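You operate a simulated robot arm through the tools that you are given. There is no shell and no other tool.

Carry out the task below with a simulated robot arm. There is one attempt and no reset: what you move stays moved.

TASK
Set the gold and silver spring collars to 15 mm and latch them.
Fine: each collar latch opens before its collar turns and shuts after.

Only the result counts: the job must be done as asked and must still hold three seconds after the hand-in. Knocking over, shifting, dropping, spilling or breaking anything else fails it.

THE ROBOT
A 7-joint arm with a three-finger gripper, fixed in place. Base frame: the origin is at the foot of the arm, x ahead of it, y to its left, z up; the work surface is at about z = 1290. Lengths are in mm, angles in degrees, forces in N, time in s.
Its first joint turns from -166.0 to 166.0 degrees. Payload 2.69 kg.
The TCP is the grasp point between the finger pads, 30 mm short of the fingertips. In the tool frame z runs along the fingers and y along their closing line. The gripper opens to 128 mm. The gripper's body begins 117 mm behind the TCP.
Orientation is that of the tool frame in the base frame, as [roll, pitch, yaw] about the fixed x, y, z axes, in that order (R = Rz(yaw) Ry(pitch) Rx(roll)). With the fingers straight down and closing along the base's y, the tool's x points along the base's -x, its y along +y and its z along -z.

THE INTERFACE
- The arm moves only by the tool move_arm. Its argument "increments" is a list of rows, each a list of 3 entries, a list of its own where there are three numbers: the turn, a rotation vector about the base's x, y, z in degrees, then the shift along the base's x, y, z in mm, then the opening, from 0 (shut) to 1 (fully open). In form: [[[ax, ay, az], [x, y, z], claw], ...]. A call has 1 to 20 rows; each row shifts and turns the commanded pose from where the row before left it. Rows are played at 5 a second. More than 50 mm and 8.6 degrees between two rows, or a gripper value outside its range, and nothing of the call is played. Where a pose cannot be reached the arm comes as near as it can. A force on the tool above 90 N (or 10 N above the force at the start of the call, whichever is more), or a blocked arm, ends the call early, and 0.2 s more pass. Each finger halts on what it meets, pressing with about 34 N; the grip force reading is that of the motor and also rises with nothing between the fingers. The clock runs only during rows and for 0.2 s after the last one: add rows that do not move to give the fingers time. It gives the time, the measured TCP pose, the force on the tool (base axes), the opening and the grip force at its end, in the units of the frame above (readings bear some noise), with the torque about the TCP (base axes, N m) and any sound that the robot's microphone picked up.
- Cameras (640 x 400 px; columns grow to the right, rows downward): "scene" is fixed at [219.7, -648.3, 1848.6]; the picture's right is [0.75, -0.67, 0.00], its down [-0.26, -0.29, -0.92] and it looks along [0.61, 0.69, -0.39] (base axes); focal length 372 px, centre (320, 200). "wrist" rides on the gripper at [58, 54, -131] in the tool frame; the picture's right is [-0.68, 0.74, 0.00], its down [-0.62, -0.57, -0.55] and it looks along [-0.40, -0.37, 0.84] (tool axes); focal length 234 px, centre (320, 200). There is no depth. A picture from a camera that has moved, and an enlarged one, comes with that camera's place and axes in the base frame and with its lens.
- camera(camera): a new picture of that camera. The clock stands still meanwhile.
- lift_body(by): slides the trunk up (or, below 0, down) by that many mm; the arm rides with it, the base frame stays. It gives what a move gives, with no picture.
- close_up(camera, box): a new picture of the part [left, top, right, bottom] of that camera's present view, enlarged. The clock stands still meanwhile.
- close_job(): hands the job in; it is judged then, once.

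Nothing tells you positions but the pictures and the camera data. Unless the task says otherwise, let go and move clear before handing in.

The tools are called as name(argument=value, ...) on one line, values as JSON. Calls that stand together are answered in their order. move_arm: Moves the arm, as the interface text tells. Its arguments: {"type":"object","properties":{"increments":{"type":"array","items":{"type":"array"}}},"required":["increments"]} The other tools are called the same way: lift_body (by) slides the trunk up or down; camera (camera) takes a picture; close_up (camera, box) takes an enlarged picture of a part of a camera's view; close_job () hands the job in.

At the start:

```text
clock: 0.0
ee_pos: [573.9, -34.1, 1591.3]
ee_rot: [180.0, 0.1, 179.9]
wrist_force: [-0.5, 0.5, -0.2]
ft_torque: [-0.01, 0.03, -0.01]
opening: 128.2
gripper_force: 0.0
trunk travel left (down, up): [-225.0, 125.0]
```

scene: 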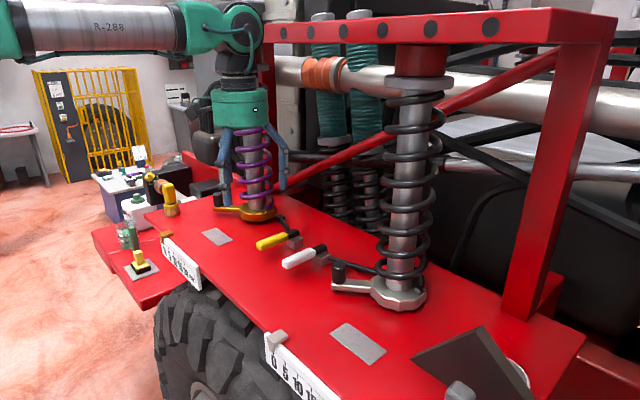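
wrist: 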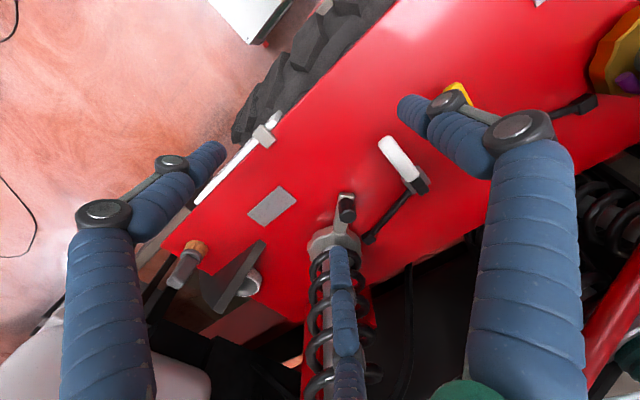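

I see two coil-over springs on a red bench: one with a gold collar and purple spring (left), one with a silver collar and black spring (right), plus rulers and white and yellow levers. I'll look closer before moving anything.

close_up(camera="scene", box=[120, 180, 320, 305])

close_up(camera="scene", box=[250, 230, 550, 400])

close_up(camera="wrist", box=[150, 80, 470, 300])

close_up(camera="scene", box=[150, 220, 300, 314])

close_up(camera="scene", box=[250, 310, 394, 400])

```text
3.20 times, centred on (220, 242) of scene
camera zoom: at [219.7, -648.3, 1848.6], right [0.75, -0.67, 0.0], down [-0.26, -0.29, -0.92], along [0.61, 0.69, -0.39], focal length 1192 px, centre (640, 64)
```

zoom: 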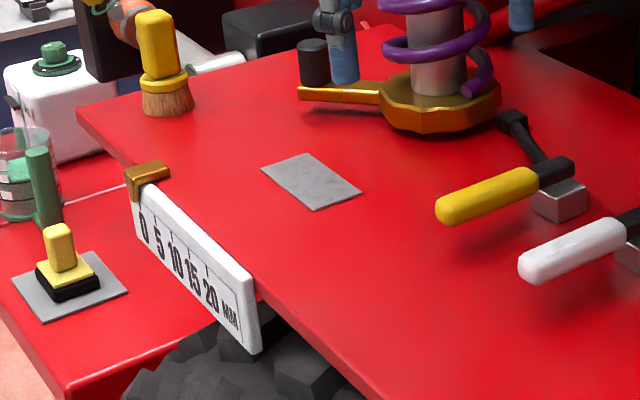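

```text
2.13 times, centred on (400, 315) of scene
camera zoom: at [219.7, -648.3, 1848.6], right [0.75, -0.67, 0.0], down [-0.26, -0.29, -0.92], along [0.61, 0.69, -0.39], focal length 794 px, centre (149, -45)
```

zoom: 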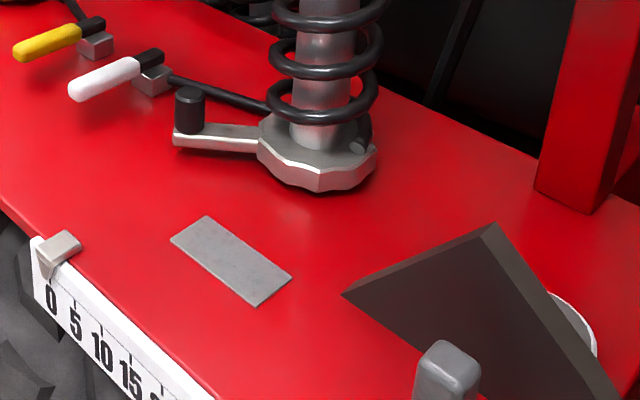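

```text
1.82 times, centred on (310, 190) of wrist
camera zoom: at [514.4, 18.8, 1722.7], right [0.68, 0.74, 0.0], down [0.62, -0.57, 0.55], along [0.4, -0.37, -0.84], focal length 426 px, centre (338, 218)
```

zoom: 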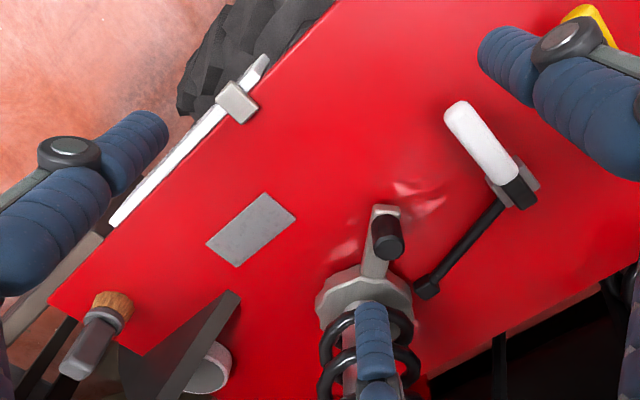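

```text
4.26 times, centred on (225, 267) of scene
camera zoom: at [219.7, -648.3, 1848.6], right [0.75, -0.67, 0.0], down [-0.26, -0.29, -0.92], along [0.61, 0.69, -0.39], focal length 1584 px, centre (724, -85)
```

zoom: 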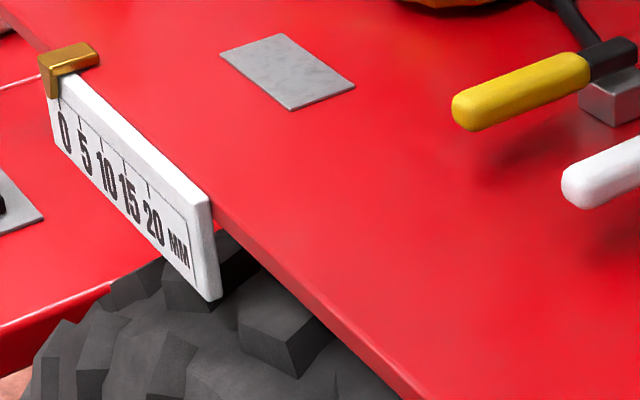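

```text
4.44 times, centred on (322, 355) of scene
camera zoom: at [219.7, -648.3, 1848.6], right [0.75, -0.67, 0.0], down [-0.26, -0.29, -0.92], along [0.61, 0.69, -0.39], focal length 1655 px, centre (311, -489)
```

zoom: 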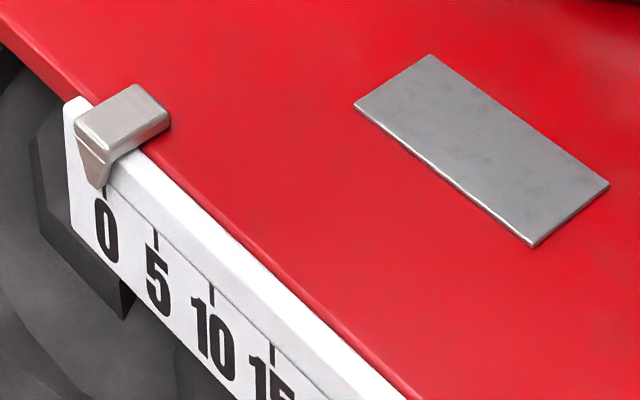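

The silver collar's crank knob triangulates to about (746, -120, 1366) and the collar axis to about (830, -230). Next I'll look closely at the latch levers and pawls.

close_up(camera="scene", box=[250, 220, 346, 280])

close_up(camera="scene", box=[320, 240, 448, 320])

close_up(camera="scene", box=[200, 180, 312, 250])

close_up(camera="wrist", box=[300, 120, 460, 260])

close_up(camera="wrist", box=[400, 0, 640, 150])

```text
6.67 times, centred on (298, 250) of scene
camera zoom: at [219.7, -648.3, 1848.6], right [0.75, -0.67, 0.0], down [-0.26, -0.29, -0.92], along [0.61, 0.69, -0.39], focal length 2482 px, centre (467, -133)
```

zoom: 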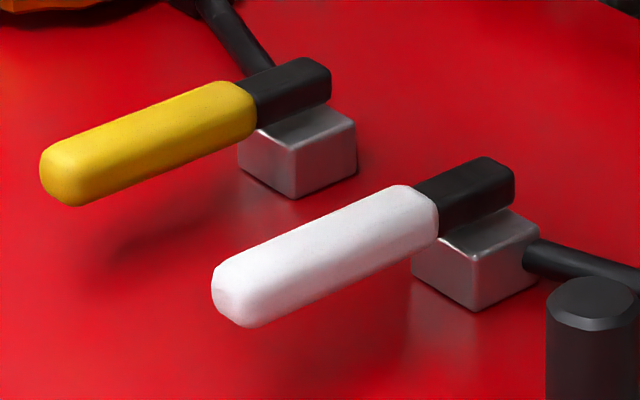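

```text
5.00 times, centred on (384, 280) of scene
camera zoom: at [219.7, -648.3, 1848.6], right [0.75, -0.67, 0.0], down [-0.26, -0.29, -0.92], along [0.61, 0.69, -0.39], focal length 1862 px, centre (0, -200)
```

zoom: 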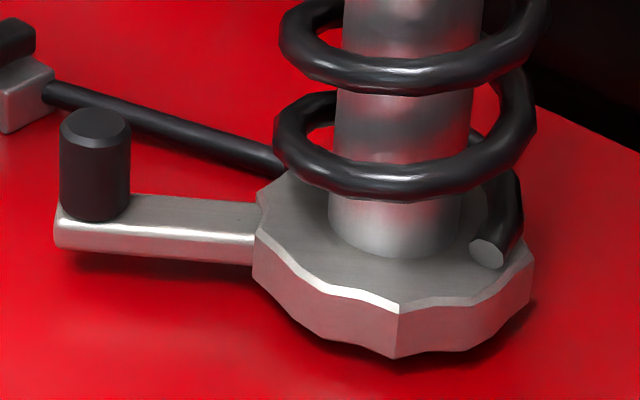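

```text
5.71 times, centred on (256, 215) of scene
camera zoom: at [219.7, -648.3, 1848.6], right [0.75, -0.67, 0.0], down [-0.26, -0.29, -0.92], along [0.61, 0.69, -0.39], focal length 2128 px, centre (686, 114)
```

zoom: 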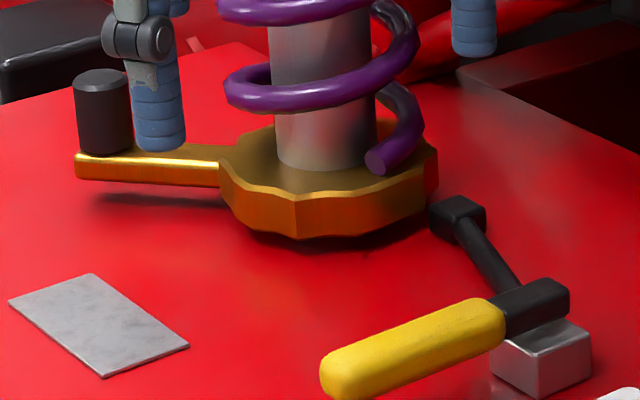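

```text
2.86 times, centred on (380, 190) of wrist
camera zoom: at [514.4, 18.8, 1722.7], right [0.68, 0.74, 0.0], down [0.62, -0.57, 0.55], along [0.4, -0.37, -0.84], focal length 669 px, centre (149, 229)
```

zoom: 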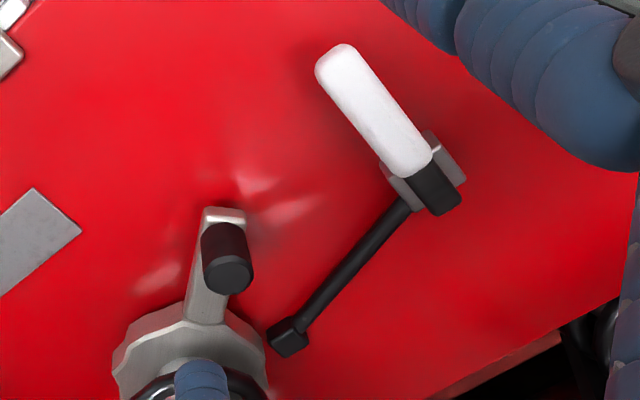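

```text
2.67 times, centred on (520, 75) of wrist
camera zoom: at [514.4, 18.8, 1722.7], right [0.68, 0.74, 0.0], down [0.62, -0.57, 0.55], along [0.4, -0.37, -0.84], focal length 624 px, centre (-213, 533)
```

zoom: 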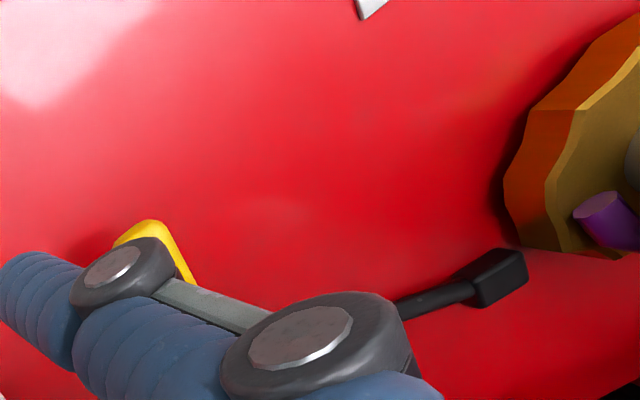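

The levers lie horizontally at z≈1337 pointing toward −x: white at y≈10 and yellow at y≈136. Rods run from them to the silver collar at about (830, -232) and the gold collar at about (815, 345). I'll move the wrist camera in for a better look at the silver latch, keeping above everything.

move_arm(increments=[[[0, 0, 0], [35, 10, -20], 1], [[0, 0, 0], [35, 10, -25], 1], [[0, 0, 0], [35, 10, -25], 1], [[0, 0, 0], [35, 10, -25], 1], [[0, 0, 0], [0, 0, 0], 1]])

camera(camera="wrist")

camera(camera="scene")

```text
clock: 1.2
ee_pos: [715.2, 6.2, 1496.9]
ee_rot: [-180.0, -0.1, -180.0]
wrist_force: [1.2, -0.9, -0.3]
ft_torque: [-0.07, 0.04, -0.03]
opening: 128.1
gripper_force: 0.0
trunk travel left (down, up): [-225.0, 125.0]
```

```text
taken
camera wrist: at [655.9, 58.8, 1628.1], right [0.68, 0.74, 0.0], down [0.62, -0.57, 0.55], along [0.4, -0.37, -0.84], focal length 234 px, centre (320, 200)
```

wrist: 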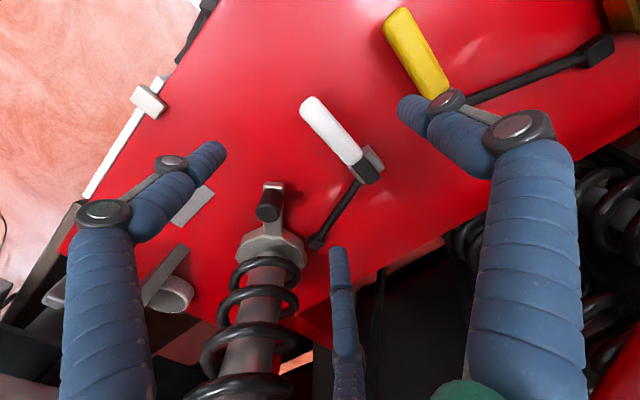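

```text
taken
```

scene: 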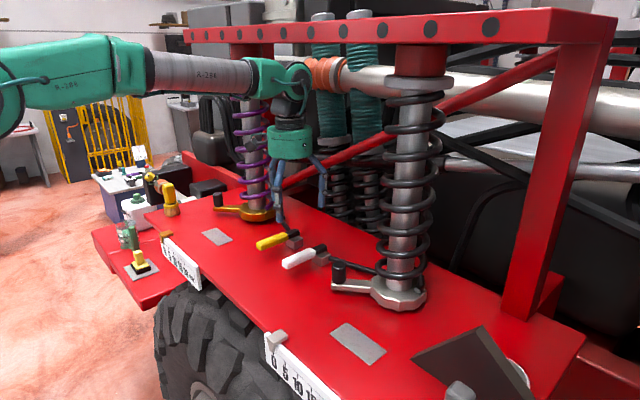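

close_up(camera="wrist", box=[280, 80, 400, 260])

close_up(camera="wrist", box=[220, 160, 340, 300])

close_up(camera="scene", box=[190, 170, 318, 250])

close_up(camera="scene", box=[400, 310, 544, 400])

```text
2.22 times, centred on (340, 170) of wrist
camera zoom: at [655.9, 58.8, 1628.1], right [0.68, 0.74, 0.0], down [0.62, -0.57, 0.55], along [0.4, -0.37, -0.84], focal length 520 px, centre (276, 267)
```

zoom: 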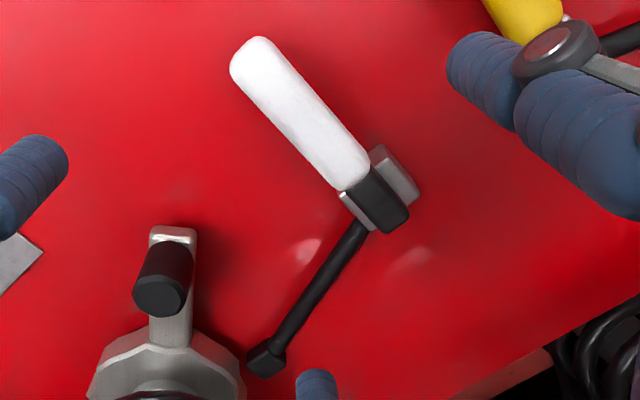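

```text
2.86 times, centred on (280, 230) of wrist
camera zoom: at [655.9, 58.8, 1628.1], right [0.68, 0.74, 0.0], down [0.62, -0.57, 0.55], along [0.4, -0.37, -0.84], focal length 669 px, centre (434, 114)
```

zoom: 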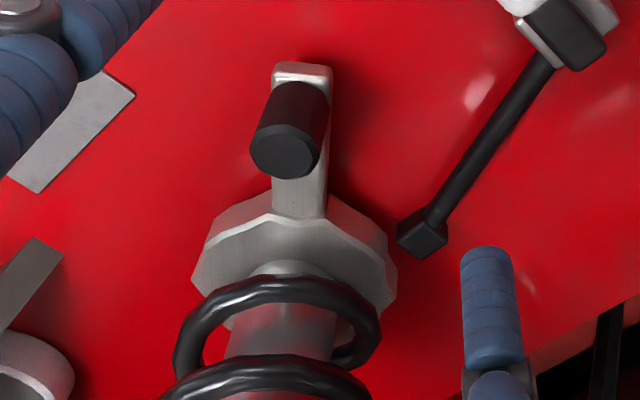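

```text
5.00 times, centred on (254, 210) of scene
camera zoom: at [219.7, -648.3, 1848.6], right [0.75, -0.67, 0.0], down [-0.26, -0.29, -0.92], along [0.61, 0.69, -0.39], focal length 1862 px, centre (650, 150)
```

zoom: 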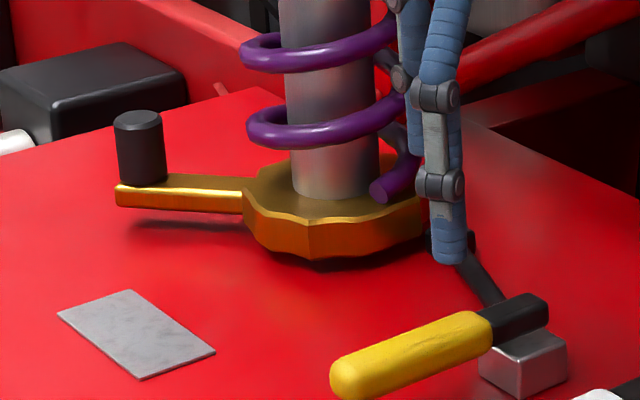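

```text
4.44 times, centred on (472, 355) of scene
camera zoom: at [219.7, -648.3, 1848.6], right [0.75, -0.67, 0.0], down [-0.26, -0.29, -0.92], along [0.61, 0.69, -0.39], focal length 1655 px, centre (-356, -489)
```

zoom: 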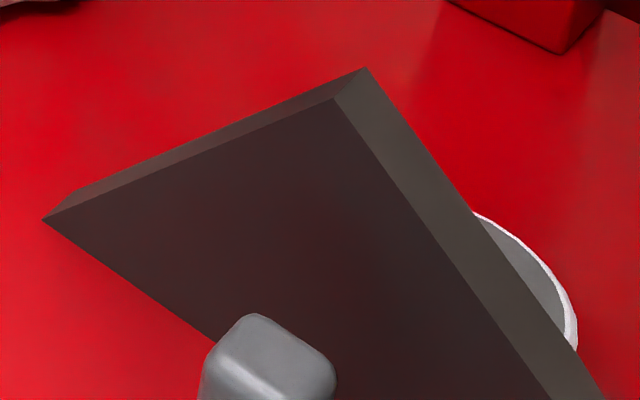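

The white handle spans x≈685–780 at y≈10, z≈1338. I'll straddle it near the tip and grip gently to feel which way it moves.

move_arm(increments=[[[0, 0, 0], [-3, 2, -40], 0.6], [[0, 0, 0], [-3, 2, -40], 0.6], [[0, 0, 0], [0, 0, -40], 0.6], [[0, 0, 0], [0, 0, -30], 0.6], [[0, 0, 0], [0, 0, 0], 0.6], [[0, 0, 0], [0, 0, 0], 0.6]])

camera(camera="wrist")

close_up(camera="scene", box=[230, 190, 358, 280])

```text
clock: 2.6
ee_pos: [708.1, 9.5, 1346.7]
ee_rot: [-180.0, 0.0, -180.0]
wrist_force: [0.4, -0.2, -0.4]
ft_torque: [0.0, 0.0, -0.01]
opening: 76.9
gripper_force: 0.0
trunk travel left (down, up): [-225.0, 125.0]
```

```text
taken
camera wrist: at [648.0, 62.4, 1477.7], right [0.68, 0.74, 0.0], down [0.62, -0.57, 0.55], along [0.4, -0.37, -0.84], focal length 234 px, centre (320, 200)
```

wrist: 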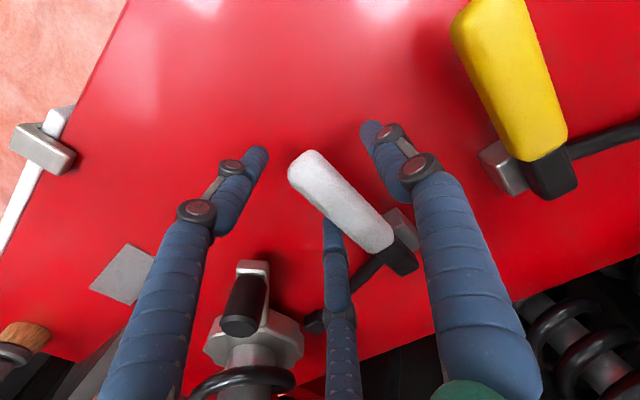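

```text
4.44 times, centred on (294, 235) of scene
camera zoom: at [219.7, -648.3, 1848.6], right [0.75, -0.67, 0.0], down [-0.26, -0.29, -0.92], along [0.61, 0.69, -0.39], focal length 1655 px, centre (436, 44)
```

zoom: 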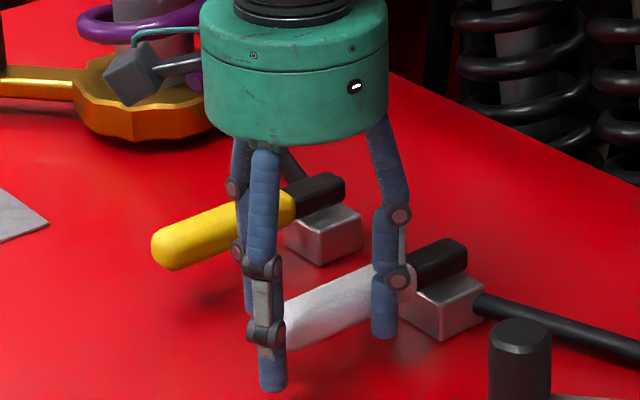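

The visible hand has three digits around the handle, one on +y and two on −y. I'll close on the white handle and check the contact.

move_arm(increments=[[[0, 0, 0], [0, 0, 0], 0.35], [[0, 0, 0], [0, 0, 0], 0.1], [[0, 0, 0], [0, 0, 0], 0.1], [[0, 0, 0], [0, 0, 0], 0.1]])

close_up(camera="scene", box=[230, 190, 358, 280])

camera(camera="wrist")

```text
clock: 3.6
ee_pos: [709.4, 2.9, 1346.4]
ee_rot: [-180.0, 0.1, -180.0]
wrist_force: [16.5, -67.4, 5.6]
ft_torque: [-1.31, -0.43, -0.53]
opening: 41.2
gripper_force: 45.7
trunk travel left (down, up): [-225.0, 125.0]
```

```text
4.44 times, centred on (294, 235) of scene
camera zoom: at [219.7, -648.3, 1848.6], right [0.75, -0.67, 0.0], down [-0.26, -0.29, -0.92], along [0.61, 0.69, -0.39], focal length 1655 px, centre (436, 44)
```

zoom: 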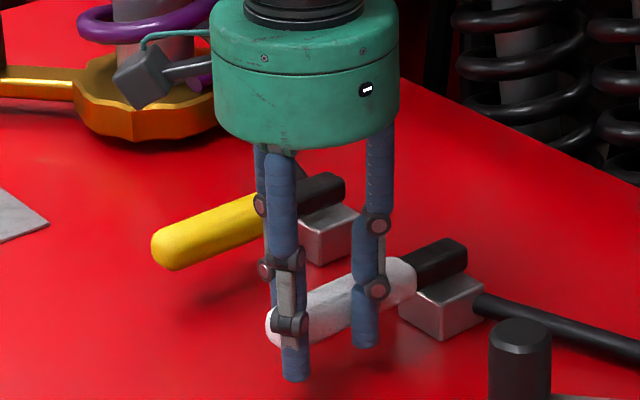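

```text
taken
camera wrist: at [649.5, 55.1, 1477.9], right [0.68, 0.74, 0.0], down [0.62, -0.57, 0.55], along [0.4, -0.37, -0.84], focal length 234 px, centre (320, 200)
```

wrist: 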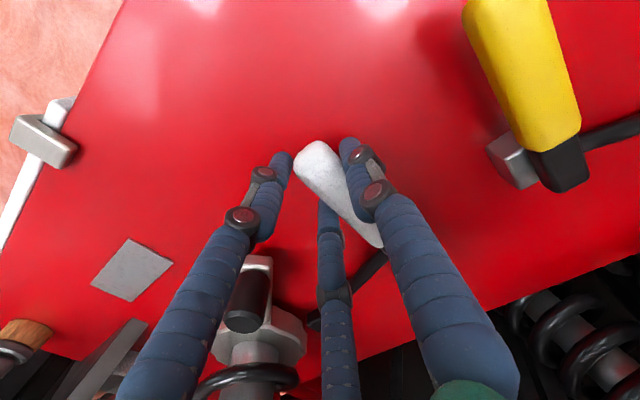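

The grip stopped at 41 mm with the hand pulled 6 mm toward −y under about 67 N, so something is asymmetric. I'll look at it closely before continuing.

close_up(camera="wrist", box=[220, 120, 440, 270])

close_up(camera="scene", box=[265, 225, 345, 275])

```text
2.67 times, centred on (330, 195) of wrist
camera zoom: at [649.5, 55.1, 1477.9], right [0.68, 0.74, 0.0], down [0.62, -0.57, 0.55], along [0.4, -0.37, -0.84], focal length 624 px, centre (293, 213)
```

zoom: 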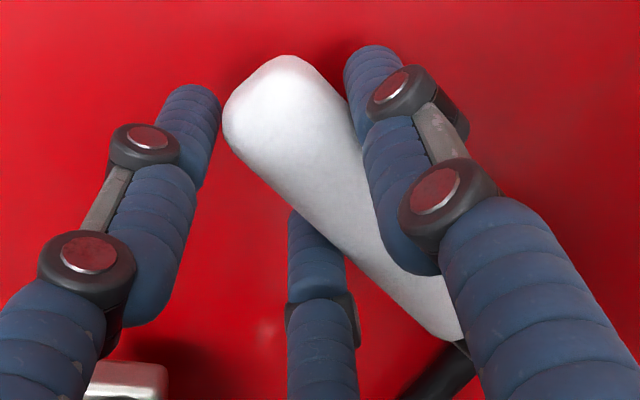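

```text
8.00 times, centred on (305, 250) of scene
camera zoom: at [219.7, -648.3, 1848.6], right [0.75, -0.67, 0.0], down [-0.26, -0.29, -0.92], along [0.61, 0.69, -0.39], focal length 2979 px, centre (440, -200)
```

zoom: 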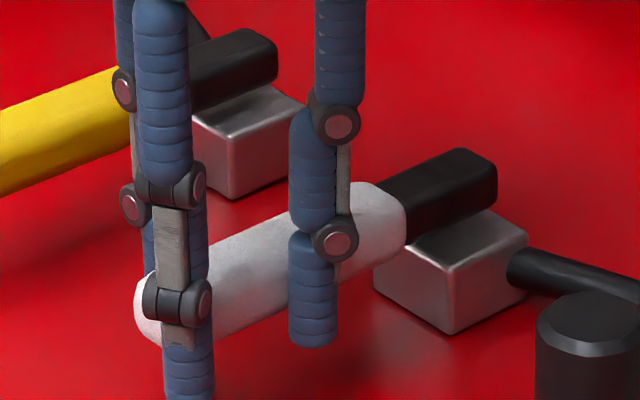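

The +y digit is touching the handle with the −y digits close by. I'll relax the grip to relieve the force, then nudge the lever in y to find its free direction.

move_arm(increments=[[[0, 0, 0], [0, 0, 0], 0.4], [[0, 0, 0], [0, 0, 0], 0.4], [[0, 0, 0], [0, 0, 0], 0.4]])

close_up(camera="wrist", box=[220, 120, 440, 270])

```text
clock: 4.4
ee_pos: [705.7, 6.6, 1345.5]
ee_rot: [179.8, -0.1, -180.0]
wrist_force: [-19.8, -45.6, -5.2]
ft_torque: [-0.82, 0.68, -1.61]
opening: 55.2
gripper_force: 3.1
trunk travel left (down, up): [-225.0, 125.0]
```

```text
2.67 times, centred on (330, 195) of wrist
camera zoom: at [646.6, 58.1, 1477.3], right [0.68, 0.74, 0.0], down [0.62, -0.57, 0.55], along [0.4, -0.37, -0.84], focal length 624 px, centre (293, 213)
```

zoom: 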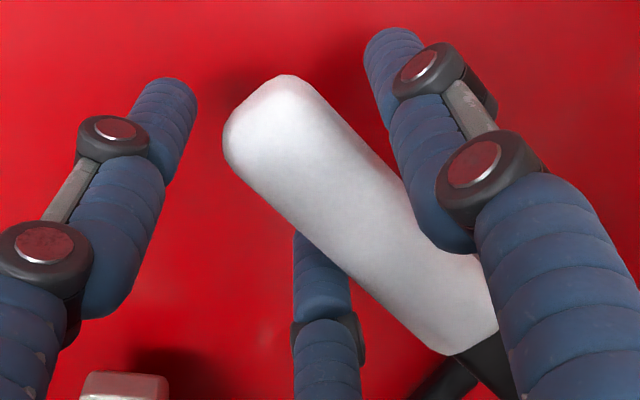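

move_arm(increments=[[[0, 0, 0], [0, 0, 0], 0.6], [[0, 0, 0], [0, 0, 0], 0.6], [[0, 0, 0], [0, 0, 0], 0.6]])

close_up(camera="wrist", box=[220, 120, 440, 270])

close_up(camera="scene", box=[265, 225, 345, 275])

```text
clock: 5.2
ee_pos: [709.2, 9.4, 1347.1]
ee_rot: [179.9, -0.1, -179.9]
wrist_force: [-0.5, -0.6, 0.1]
ft_torque: [0.02, -0.02, 0.01]
opening: 76.8
gripper_force: 0.1
trunk travel left (down, up): [-225.0, 125.0]
```

```text
2.67 times, centred on (330, 195) of wrist
camera zoom: at [648.2, 62.9, 1478.0], right [0.68, 0.74, 0.0], down [0.62, -0.57, 0.55], along [0.4, -0.37, -0.84], focal length 624 px, centre (293, 213)
```

zoom: 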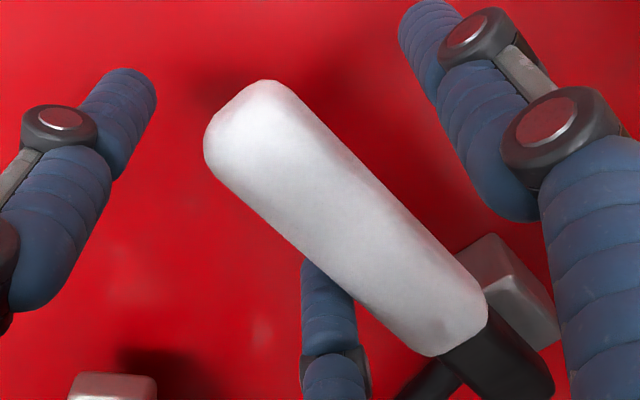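

```text
8.00 times, centred on (305, 250) of scene
camera zoom: at [219.7, -648.3, 1848.6], right [0.75, -0.67, 0.0], down [-0.26, -0.29, -0.92], along [0.61, 0.69, -0.39], focal length 2979 px, centre (440, -200)
```

zoom: 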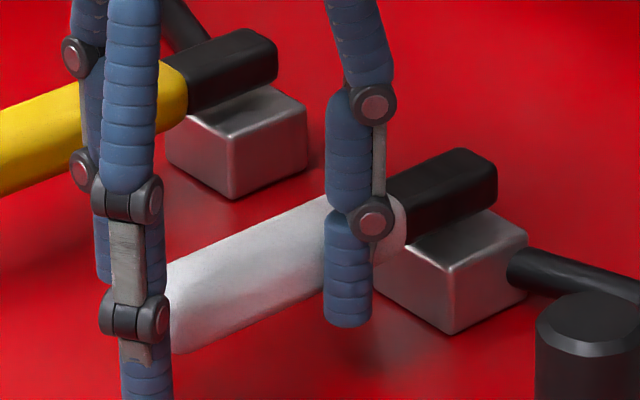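

It behaves like a three-jaw hand and the lever hasn't moved, so +y is a hard stop at this load. Next I'll test the −y direction by pressing gently with only the +y digit.

move_arm(increments=[[[0, 0, 0], [0, -8, 0], 0.6], [[0, 0, 0], [0, -8, 0], 0.6], [[0, 0, 0], [0, -5, 0], 0.6], [[0, 0, 0], [0, -4, 0], 0.6], [[0, 0, 0], [0, -4, 0], 0.6], [[0, 0, 0], [0, 0, 0], 0.6]])

close_up(camera="wrist", box=[220, 80, 440, 230])

```text
clock: 6.6
ee_pos: [709.9, -18.3, 1347.2]
ee_rot: [-180.0, -0.1, -179.9]
wrist_force: [-1.2, 9.8, -4.1]
ft_torque: [0.12, 0.11, 0.04]
opening: 83.0
gripper_force: 4.6
trunk travel left (down, up): [-225.0, 125.0]
```

```text
2.67 times, centred on (330, 155) of wrist
camera zoom: at [649.0, 34.4, 1478.0], right [0.68, 0.74, 0.0], down [0.62, -0.57, 0.55], along [0.4, -0.37, -0.84], focal length 624 px, centre (293, 320)
```

zoom: 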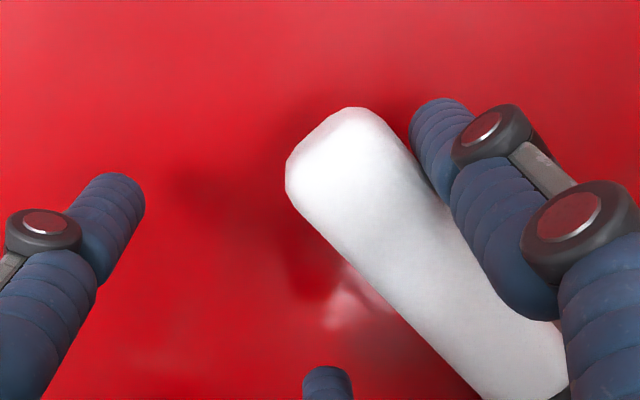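

move_arm(increments=[[[0, 0, 0], [0, -4, 0], 0.6], [[0, 0, 0], [0, -4, 0], 0.6], [[0, 0, 0], [0, -4, 0], 0.6], [[0, 0, 0], [0, 0, 0], 0.6]])

close_up(camera="wrist", box=[220, 80, 440, 230])

close_up(camera="scene", box=[265, 225, 345, 275])

```text
clock: 7.6
ee_pos: [708.6, -27.9, 1346.2]
ee_rot: [-179.9, -0.1, 180.0]
wrist_force: [-3.0, 38.6, -7.3]
ft_torque: [0.48, 0.56, 0.16]
opening: 100.4
gripper_force: 18.5
trunk travel left (down, up): [-225.0, 125.0]
```

```text
2.67 times, centred on (330, 155) of wrist
camera zoom: at [649.0, 25.3, 1477.5], right [0.68, 0.74, 0.0], down [0.62, -0.56, 0.55], along [0.4, -0.37, -0.84], focal length 624 px, centre (293, 320)
```

zoom: 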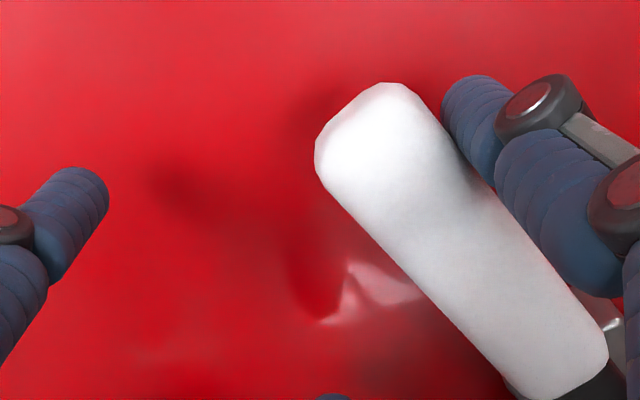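

```text
8.00 times, centred on (305, 250) of scene
camera zoom: at [219.7, -648.3, 1848.6], right [0.75, -0.67, 0.0], down [-0.26, -0.29, -0.92], along [0.61, 0.69, -0.39], focal length 2979 px, centre (440, -200)
```

zoom: 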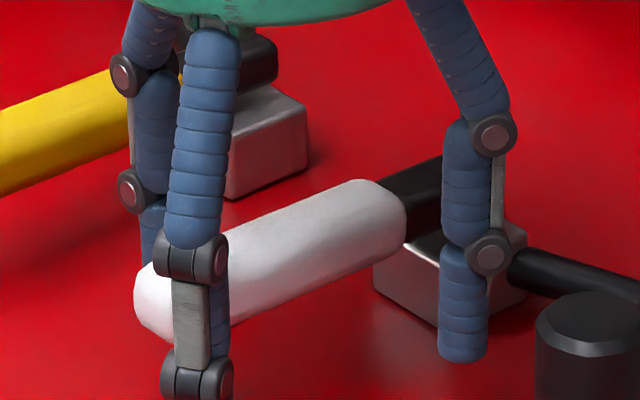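

Sideways 38 N doesn't move it, so the lever isn't on a vertical hinge. I'll take a balanced three-jaw grip (TCP about x=728, y=3.5) and then test lifting.

move_arm(increments=[[[0, 0, 0], [0, 20, 0], 0.6], [[0, 0, 0], [9, 8, -2], 0.6], [[0, 0, 0], [10, 6, -3], 0.6], [[0, 0, 0], [0, 0, 0], 0.6], [[0, 0, 0], [0, 0, 0], 0.6]])

```text
clock: 8.8
ee_pos: [727.4, 3.9, 1342.1]
ee_rot: [-180.0, 0.0, 180.0]
wrist_force: [-0.6, -0.6, 0.8]
ft_torque: [0.02, -0.01, -0.03]
opening: 76.4
gripper_force: 0.2
trunk travel left (down, up): [-225.0, 125.0]
```

move_arm(increments=[[[0, 0, 0], [0, 0, 0], 0.45], [[0, 0, 0], [0, 0, 0], 0.35], [[0, 0, 0], [0, 0, 0], 0.25], [[0, 0, 0], [0, 0, 0], 0.15], [[0, 0, 0], [0, 0, 0], 0.15]])

close_up(camera="wrist", box=[220, 120, 440, 270])

```text
clock: 10.0
ee_pos: [726.7, 3.7, 1341.5]
ee_rot: [-180.0, 0.1, 180.0]
wrist_force: [-2.9, -14.8, -0.5]
ft_torque: [-0.01, 0.14, 0.09]
opening: 41.0
gripper_force: 44.9
trunk travel left (down, up): [-225.0, 125.0]
```

```text
2.67 times, centred on (330, 195) of wrist
camera zoom: at [667.6, 54.8, 1472.6], right [0.68, 0.74, 0.0], down [0.62, -0.57, 0.55], along [0.4, -0.37, -0.84], focal length 624 px, centre (293, 213)
```

zoom: 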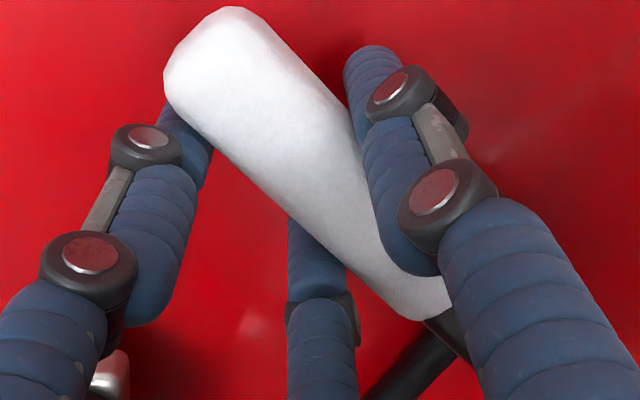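

A balanced clamp now holds the handle. I'll lift gently and see whether the lever yields.

move_arm(increments=[[[0, 0, 0], [0, 0, 3], 0.1], [[0, 0, 0], [0, 0, 3], 0.1], [[0, 0, 0], [0, 0, 3], 0.1], [[0, 0, 0], [0, 0, 0], 0.1]])

close_up(camera="scene", box=[265, 225, 345, 275])

```text
clock: 11.0
ee_pos: [727.0, 1.6, 1350.2]
ee_rot: [179.9, -0.1, 180.0]
wrist_force: [-6.4, -15.0, -21.2]
ft_torque: [-0.09, 1.68, -0.05]
opening: 41.1
gripper_force: 45.2
trunk travel left (down, up): [-225.0, 125.0]
```

```text
8.00 times, centred on (305, 250) of scene
camera zoom: at [219.7, -648.3, 1848.6], right [0.75, -0.67, 0.0], down [-0.26, -0.29, -0.92], along [0.61, 0.69, -0.39], focal length 2979 px, centre (440, -200)
```

zoom: 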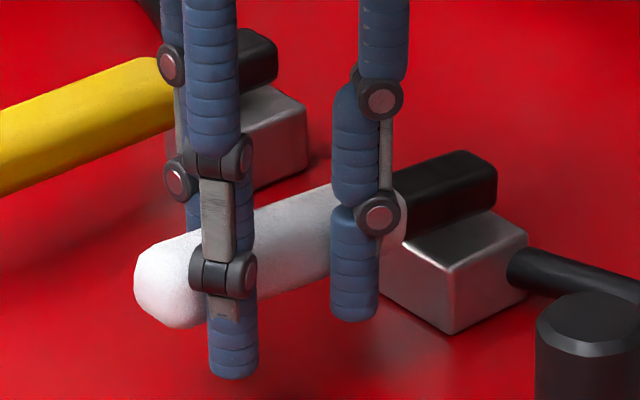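

The lever lifts about its hinge with roughly 20 N of drag, so it hinges upward about y at x≈806. I'll continue along the arc, tilting with it.

move_arm(increments=[[[0, 7, 0], [1.9, 0, 8.1], 0.1], [[0, 7, 0], [2.7, 0, 7.8], 0.1], [[0, 7, 0], [3.6, 0, 7.5], 0.1], [[0, 7, 0], [4.3, 0, 7.1], 0.1], [[0, 0, 0], [0, 0, 0], 0.1]])

close_up(camera="scene", box=[225, 195, 353, 275])

camera(camera="wrist")

```text
clock: 12.2
ee_pos: [741.0, 2.3, 1382.2]
ee_rot: [180.0, -28.1, -179.9]
wrist_force: [18.6, -13.3, 12.5]
ft_torque: [0.19, -1.74, -0.27]
opening: 41.1
gripper_force: 45.3
trunk travel left (down, up): [-225.0, 125.0]
```

```text
5.00 times, centred on (289, 235) of scene
camera zoom: at [219.7, -648.3, 1848.6], right [0.75, -0.67, 0.0], down [-0.26, -0.29, -0.92], along [0.61, 0.69, -0.39], focal length 1862 px, centre (475, 25)
```

zoom: 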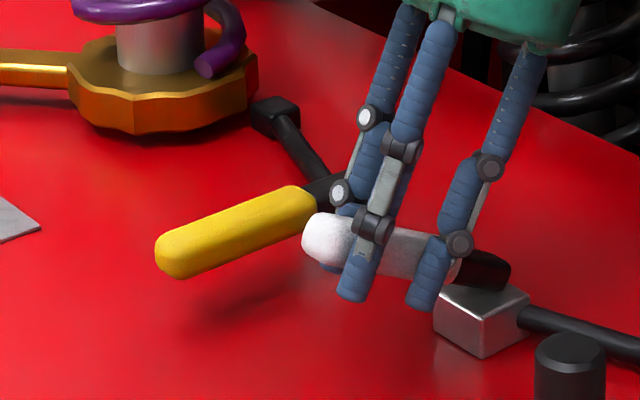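

```text
taken
camera wrist: at [749.8, 54.6, 1524.2], right [0.6, 0.74, -0.32], down [0.8, -0.57, 0.2], along [-0.04, -0.37, -0.93], focal length 234 px, centre (320, 200)
```

wrist: 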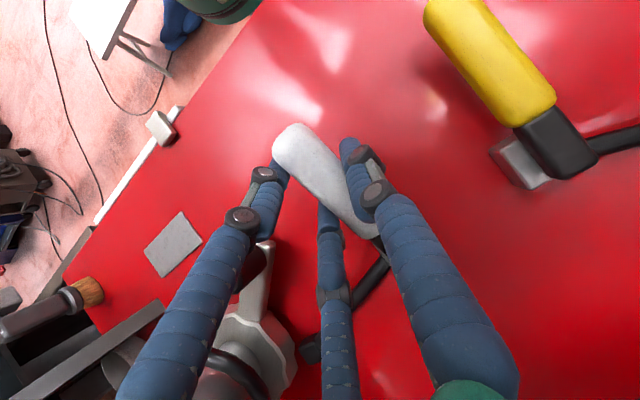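

The lever is up about 30°. Tilting the hand further would crowd the frame, so I'll release here and see whether the lever holds.

move_arm(increments=[[[0, 0, 0], [0, 0, 0], 0.3], [[0, 0, 0], [0, 0, 0], 0.6], [[0, 0, 0], [0, 0, 0], 0.7], [[0, 0, 0], [0, 0, 0], 0.7]])

close_up(camera="scene", box=[225, 195, 353, 275])

camera(camera="wrist")

```text
clock: 13.2
ee_pos: [739.3, 4.7, 1380.8]
ee_rot: [-180.0, -28.0, 179.9]
wrist_force: [0.4, -0.5, -0.1]
ft_torque: [-0.01, 0.03, 0.02]
opening: 89.8
gripper_force: 0.1
trunk travel left (down, up): [-225.0, 125.0]
```

```text
5.00 times, centred on (289, 235) of scene
camera zoom: at [219.7, -648.3, 1848.6], right [0.75, -0.67, 0.0], down [-0.26, -0.29, -0.92], along [0.61, 0.69, -0.39], focal length 1862 px, centre (475, 25)
```

zoom: 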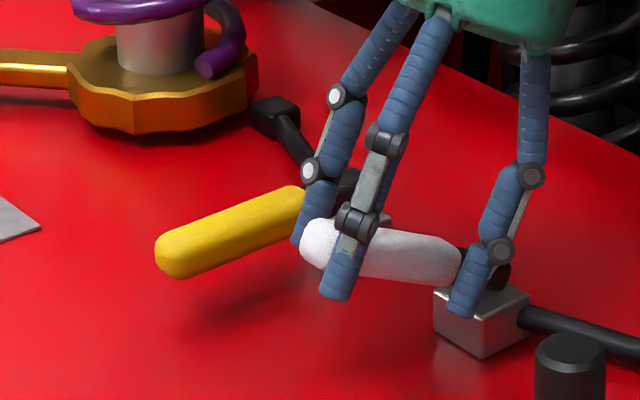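

```text
taken
camera wrist: at [748.5, 56.2, 1523.8], right [0.6, 0.74, -0.32], down [0.8, -0.57, 0.19], along [-0.04, -0.37, -0.93], focal length 234 px, centre (320, 200)
```

wrist: 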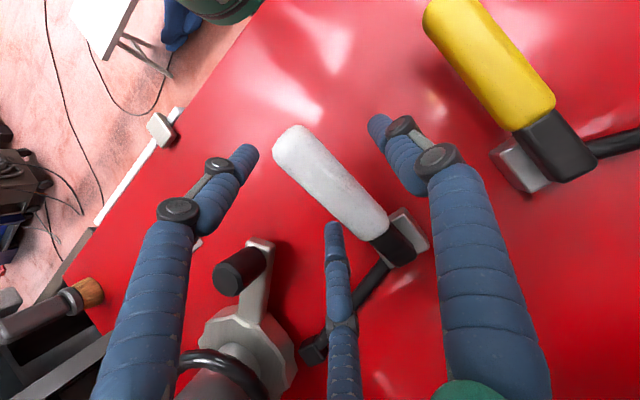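

The lever stays where it was put. I'll back out, straighten the hand, close the fingers and push the lever the rest of the way up from the −x side.

move_arm(increments=[[[0, 0, 0], [19, 0, 35], 0.75], [[0, 0, 0], [19, 0, 35], 0.75], [[0, -7, 0], [-10, 0, 30], 0.75], [[0, -7, 0], [-30, 0, 10], 0.6], [[0, -7, 0], [-30, 0, 0], 0.4], [[0, -7, 0], [-30, 0, 0], 0.2], [[0, 0, 0], [-35, 6, 0], 0], [[0, 0, 0], [-15, 0, 0], 0], [[0, 0, 0], [0, 0, 0], 0]])

camera(camera="wrist")

close_up(camera="scene", box=[210, 150, 370, 280])

```text
clock: 15.2
ee_pos: [628.3, 9.2, 1492.8]
ee_rot: [-180.0, -0.1, 179.9]
wrist_force: [-1.2, 0.1, 0.9]
ft_torque: [0.01, -0.06, 0.01]
opening: 2.1
gripper_force: 31.3
trunk travel left (down, up): [-225.0, 125.0]
```

```text
taken
camera wrist: at [568.3, 61.5, 1622.8], right [0.68, 0.74, 0.0], down [0.62, -0.57, 0.55], along [0.4, -0.37, -0.84], focal length 234 px, centre (320, 200)
```

wrist: 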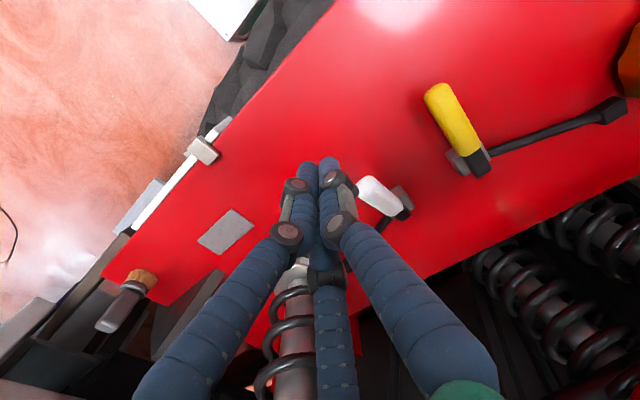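

```text
3.08 times, centred on (290, 215) of scene
camera zoom: at [219.7, -648.3, 1848.6], right [0.75, -0.67, 0.0], down [-0.26, -0.29, -0.92], along [0.61, 0.69, -0.39], focal length 1146 px, centre (412, 154)
```

zoom: 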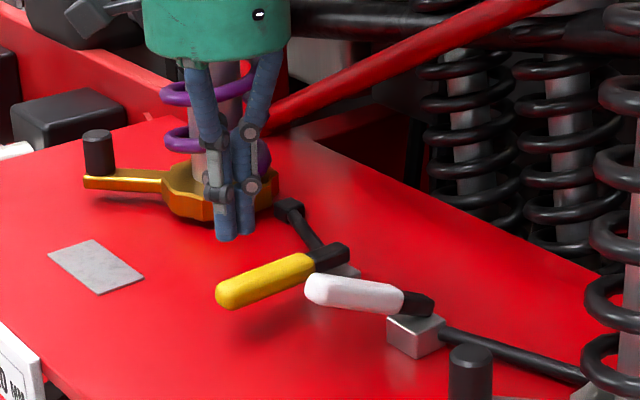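

move_arm(increments=[[[0, 0, 0], [0, 1, -40], 0], [[0, 0, 0], [0, 0, -40], 0], [[0, 0, 0], [0, 0, -28], 0], [[0, 0, 0], [20, 0, 0], 0], [[0, 0, 0], [10, 0, 0], 0], [[0, 0, 0], [8, 0, 0], 0], [[0, 0, 0], [8, 0, 0], 0], [[0, 0, 0], [8, 0, 0], 0], [[0, 0, 0], [8, 0, 0], 0], [[0, 0, 0], [8, 0, 0], 0], [[0, 0, 0], [0, 0, 0], 0]])

close_up(camera="scene", box=[210, 150, 370, 280])

```text
clock: 17.4
ee_pos: [682.6, 10.1, 1392.5]
ee_rot: [-180.0, 0.0, -179.9]
wrist_force: [-53.4, 1.4, 28.4]
ft_torque: [-0.16, -0.36, -0.29]
opening: 2.0
gripper_force: 31.5
trunk travel left (down, up): [-225.0, 125.0]
stopped in row 10: the force on the tool passed its limit at 98 N (the readings are from after the stop); the commanded pose is now the measured one
```

```text
3.08 times, centred on (290, 215) of scene
camera zoom: at [219.7, -648.3, 1848.6], right [0.75, -0.67, 0.0], down [-0.26, -0.29, -0.92], along [0.61, 0.69, -0.39], focal length 1146 px, centre (412, 154)
```

zoom: 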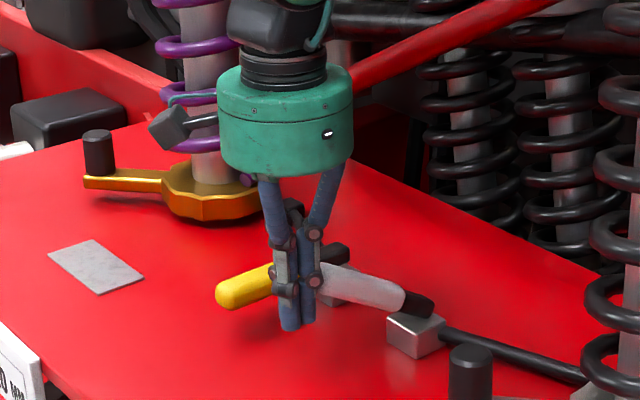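

The push jammed because friction at the tip makes it self-locking. A better way is to grip the handle end-on, with the fingers along the handle axis, and swing it up. I'll back off and tilt the hand to line up with the lever.

move_arm(increments=[[[0, 0, 0], [-25, 0, 10], 0], [[0, -8, 0], [-25, 0, 15], 0.3], [[0, -8, 0], [0, 0, 8], 0.6], [[0, -8, 0], [0, 0, 8], 0.6], [[0, -8, 0], [0, 0, 2], 0.6], [[0, -8, 0], [0, 0, 0], 0.6], [[0, -8, 0], [0, 0, 0], 0.6], [[0, -8, 0], [0, 0, 0], 0.6], [[0, 0, 0], [0, 0, 0], 0.6], [[0, 0, 0], [0, 0, 0], 0.6]])

camera(camera="wrist")

camera(camera="scene")

```text
clock: 19.6
ee_pos: [640.9, 10.6, 1428.1]
ee_rot: [179.9, 55.8, 180.0]
wrist_force: [0.3, -0.2, -0.5]
ft_torque: [-0.01, 0.06, 0.01]
opening: 76.8
gripper_force: 0.1
trunk travel left (down, up): [-225.0, 125.0]
```

```text
taken
camera wrist: at [498.9, 63.1, 1454.1], right [0.38, 0.74, 0.56], down [-0.11, -0.57, 0.82], along [0.92, -0.37, -0.14], focal length 234 px, centre (320, 200)
```

wrist: 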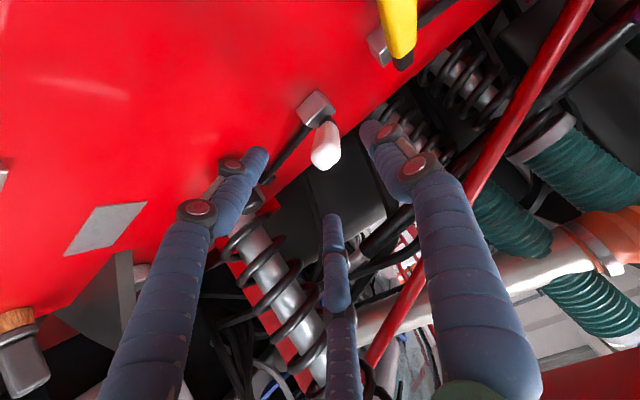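

```text
taken
```

scene: 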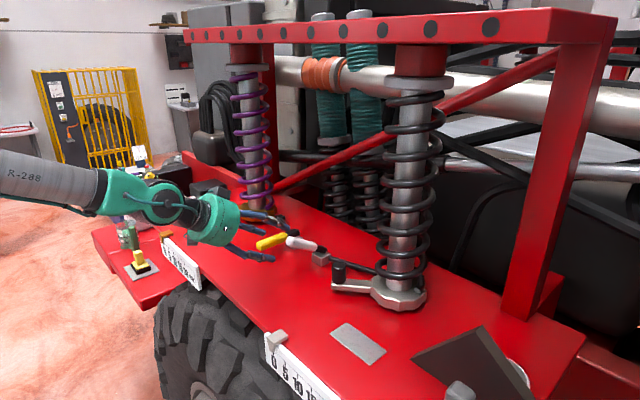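

The hand lines up with the handle, whose tip is at about (702, 12, 1387). I'll advance along the axis and clamp.

move_arm(increments=[[[0, 0, 0], [30, 1, -18], 0.6], [[0, 0, 0], [30, 0.5, -18], 0.6], [[0, 0, 0], [28, 0, -18], 0.6], [[0, 0, 0], [0, 0, 0], 0.6], [[0, 0, 0], [0, 0, 0], 0.45], [[0, 0, 0], [0, 0, 0], 0.3], [[0, 0, 0], [0, 0, 0], 0.15], [[0, 0, 0], [0, 0, 0], 0.1]])

camera(camera="wrist")

close_up(camera="scene", box=[210, 150, 370, 280])

```text
clock: 21.4
ee_pos: [728.6, 11.7, 1377.7]
ee_rot: [180.0, 56.0, 179.9]
wrist_force: [7.6, -4.3, 10.9]
ft_torque: [-0.17, -1.23, -0.29]
opening: 36.2
gripper_force: 16.7
trunk travel left (down, up): [-225.0, 125.0]
```

```text
taken
camera wrist: at [586.6, 63.9, 1401.9], right [0.38, 0.74, 0.56], down [-0.11, -0.57, 0.82], along [0.92, -0.37, -0.13], focal length 234 px, centre (320, 200)
```

wrist: 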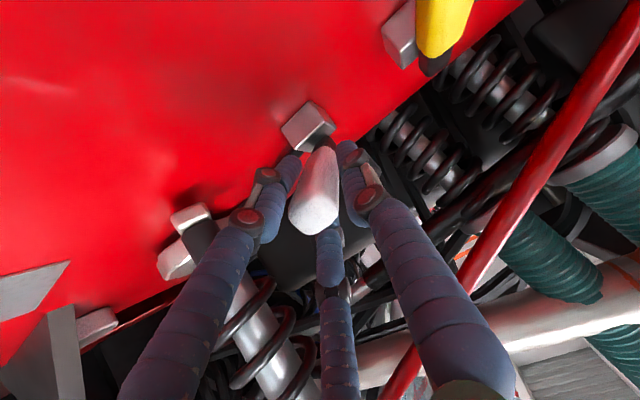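

```text
3.08 times, centred on (290, 215) of scene
camera zoom: at [219.7, -648.3, 1848.6], right [0.75, -0.67, 0.0], down [-0.26, -0.29, -0.92], along [0.61, 0.69, -0.39], focal length 1146 px, centre (412, 154)
```

zoom: 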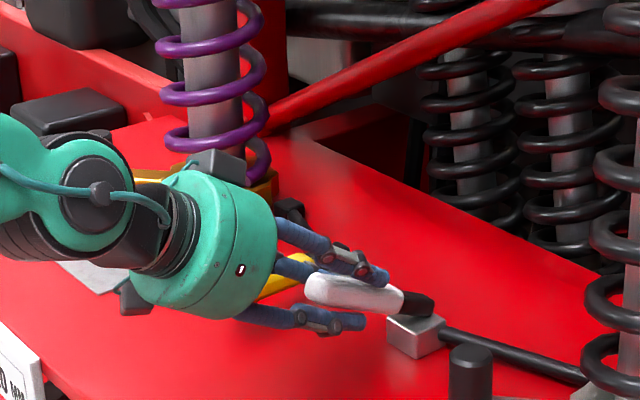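

move_arm(increments=[[[0, 0, 0], [0, 0, 0], 0.05], [[0, 0, 0], [0, 0, 0], 0.05], [[0, 7, 0], [5.3, 0, 8.8], 0.05], [[0, 7, 0], [6.7, 0, 8.4], 0.05], [[0, 7, 0], [7.7, 0, 7.5], 0.05], [[0, 0, 0], [0, 0, 0], 0.05]])

close_up(camera="scene", box=[210, 150, 370, 280])

```text
clock: 22.8
ee_pos: [749.3, 14.3, 1400.4]
ee_rot: [-179.9, 34.9, 179.9]
wrist_force: [14.2, 14.7, 18.7]
ft_torque: [0.16, -2.12, 0.7]
opening: 37.6
gripper_force: 21.6
trunk travel left (down, up): [-225.0, 125.0]
```

```text
3.08 times, centred on (290, 215) of scene
camera zoom: at [219.7, -648.3, 1848.6], right [0.75, -0.67, 0.0], down [-0.26, -0.29, -0.92], along [0.61, 0.69, -0.39], focal length 1146 px, centre (412, 154)
```

zoom: 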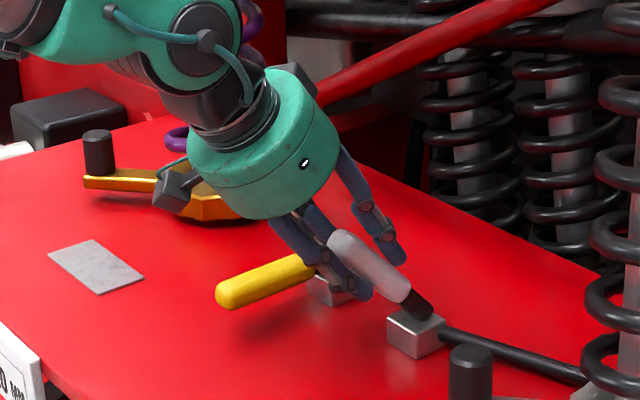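

It's rising smoothly, so I'll continue.

move_arm(increments=[[[0, 6, 0], [8.5, 0, 6], 0.05], [[0, 7, 0], [9.2, 0, 5], 0.05], [[0, 7, 0], [9.9, 0, 4], 0.05], [[0, 0, 0], [0, 0, 0], 0.05]])

close_up(camera="scene", box=[210, 150, 370, 280])

```text
clock: 23.8
ee_pos: [776.9, 13.0, 1415.4]
ee_rot: [-180.0, 14.7, -180.0]
wrist_force: [17.6, 14.4, 22.8]
ft_torque: [-0.26, -2.2, 0.24]
opening: 38.0
gripper_force: 22.7
trunk travel left (down, up): [-225.0, 125.0]
```

```text
3.08 times, centred on (290, 215) of scene
camera zoom: at [219.7, -648.3, 1848.6], right [0.75, -0.67, 0.0], down [-0.26, -0.29, -0.92], along [0.61, 0.69, -0.39], focal length 1146 px, centre (412, 154)
```

zoom: 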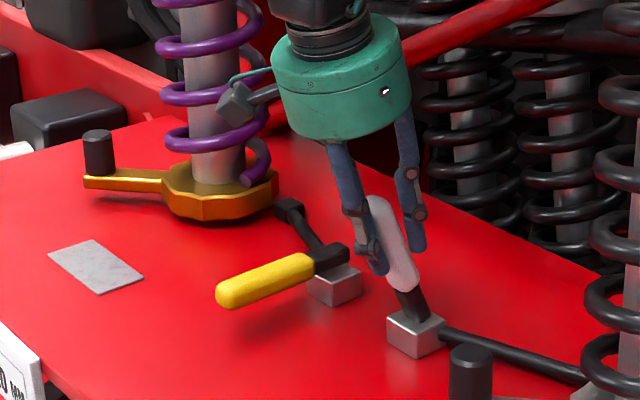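

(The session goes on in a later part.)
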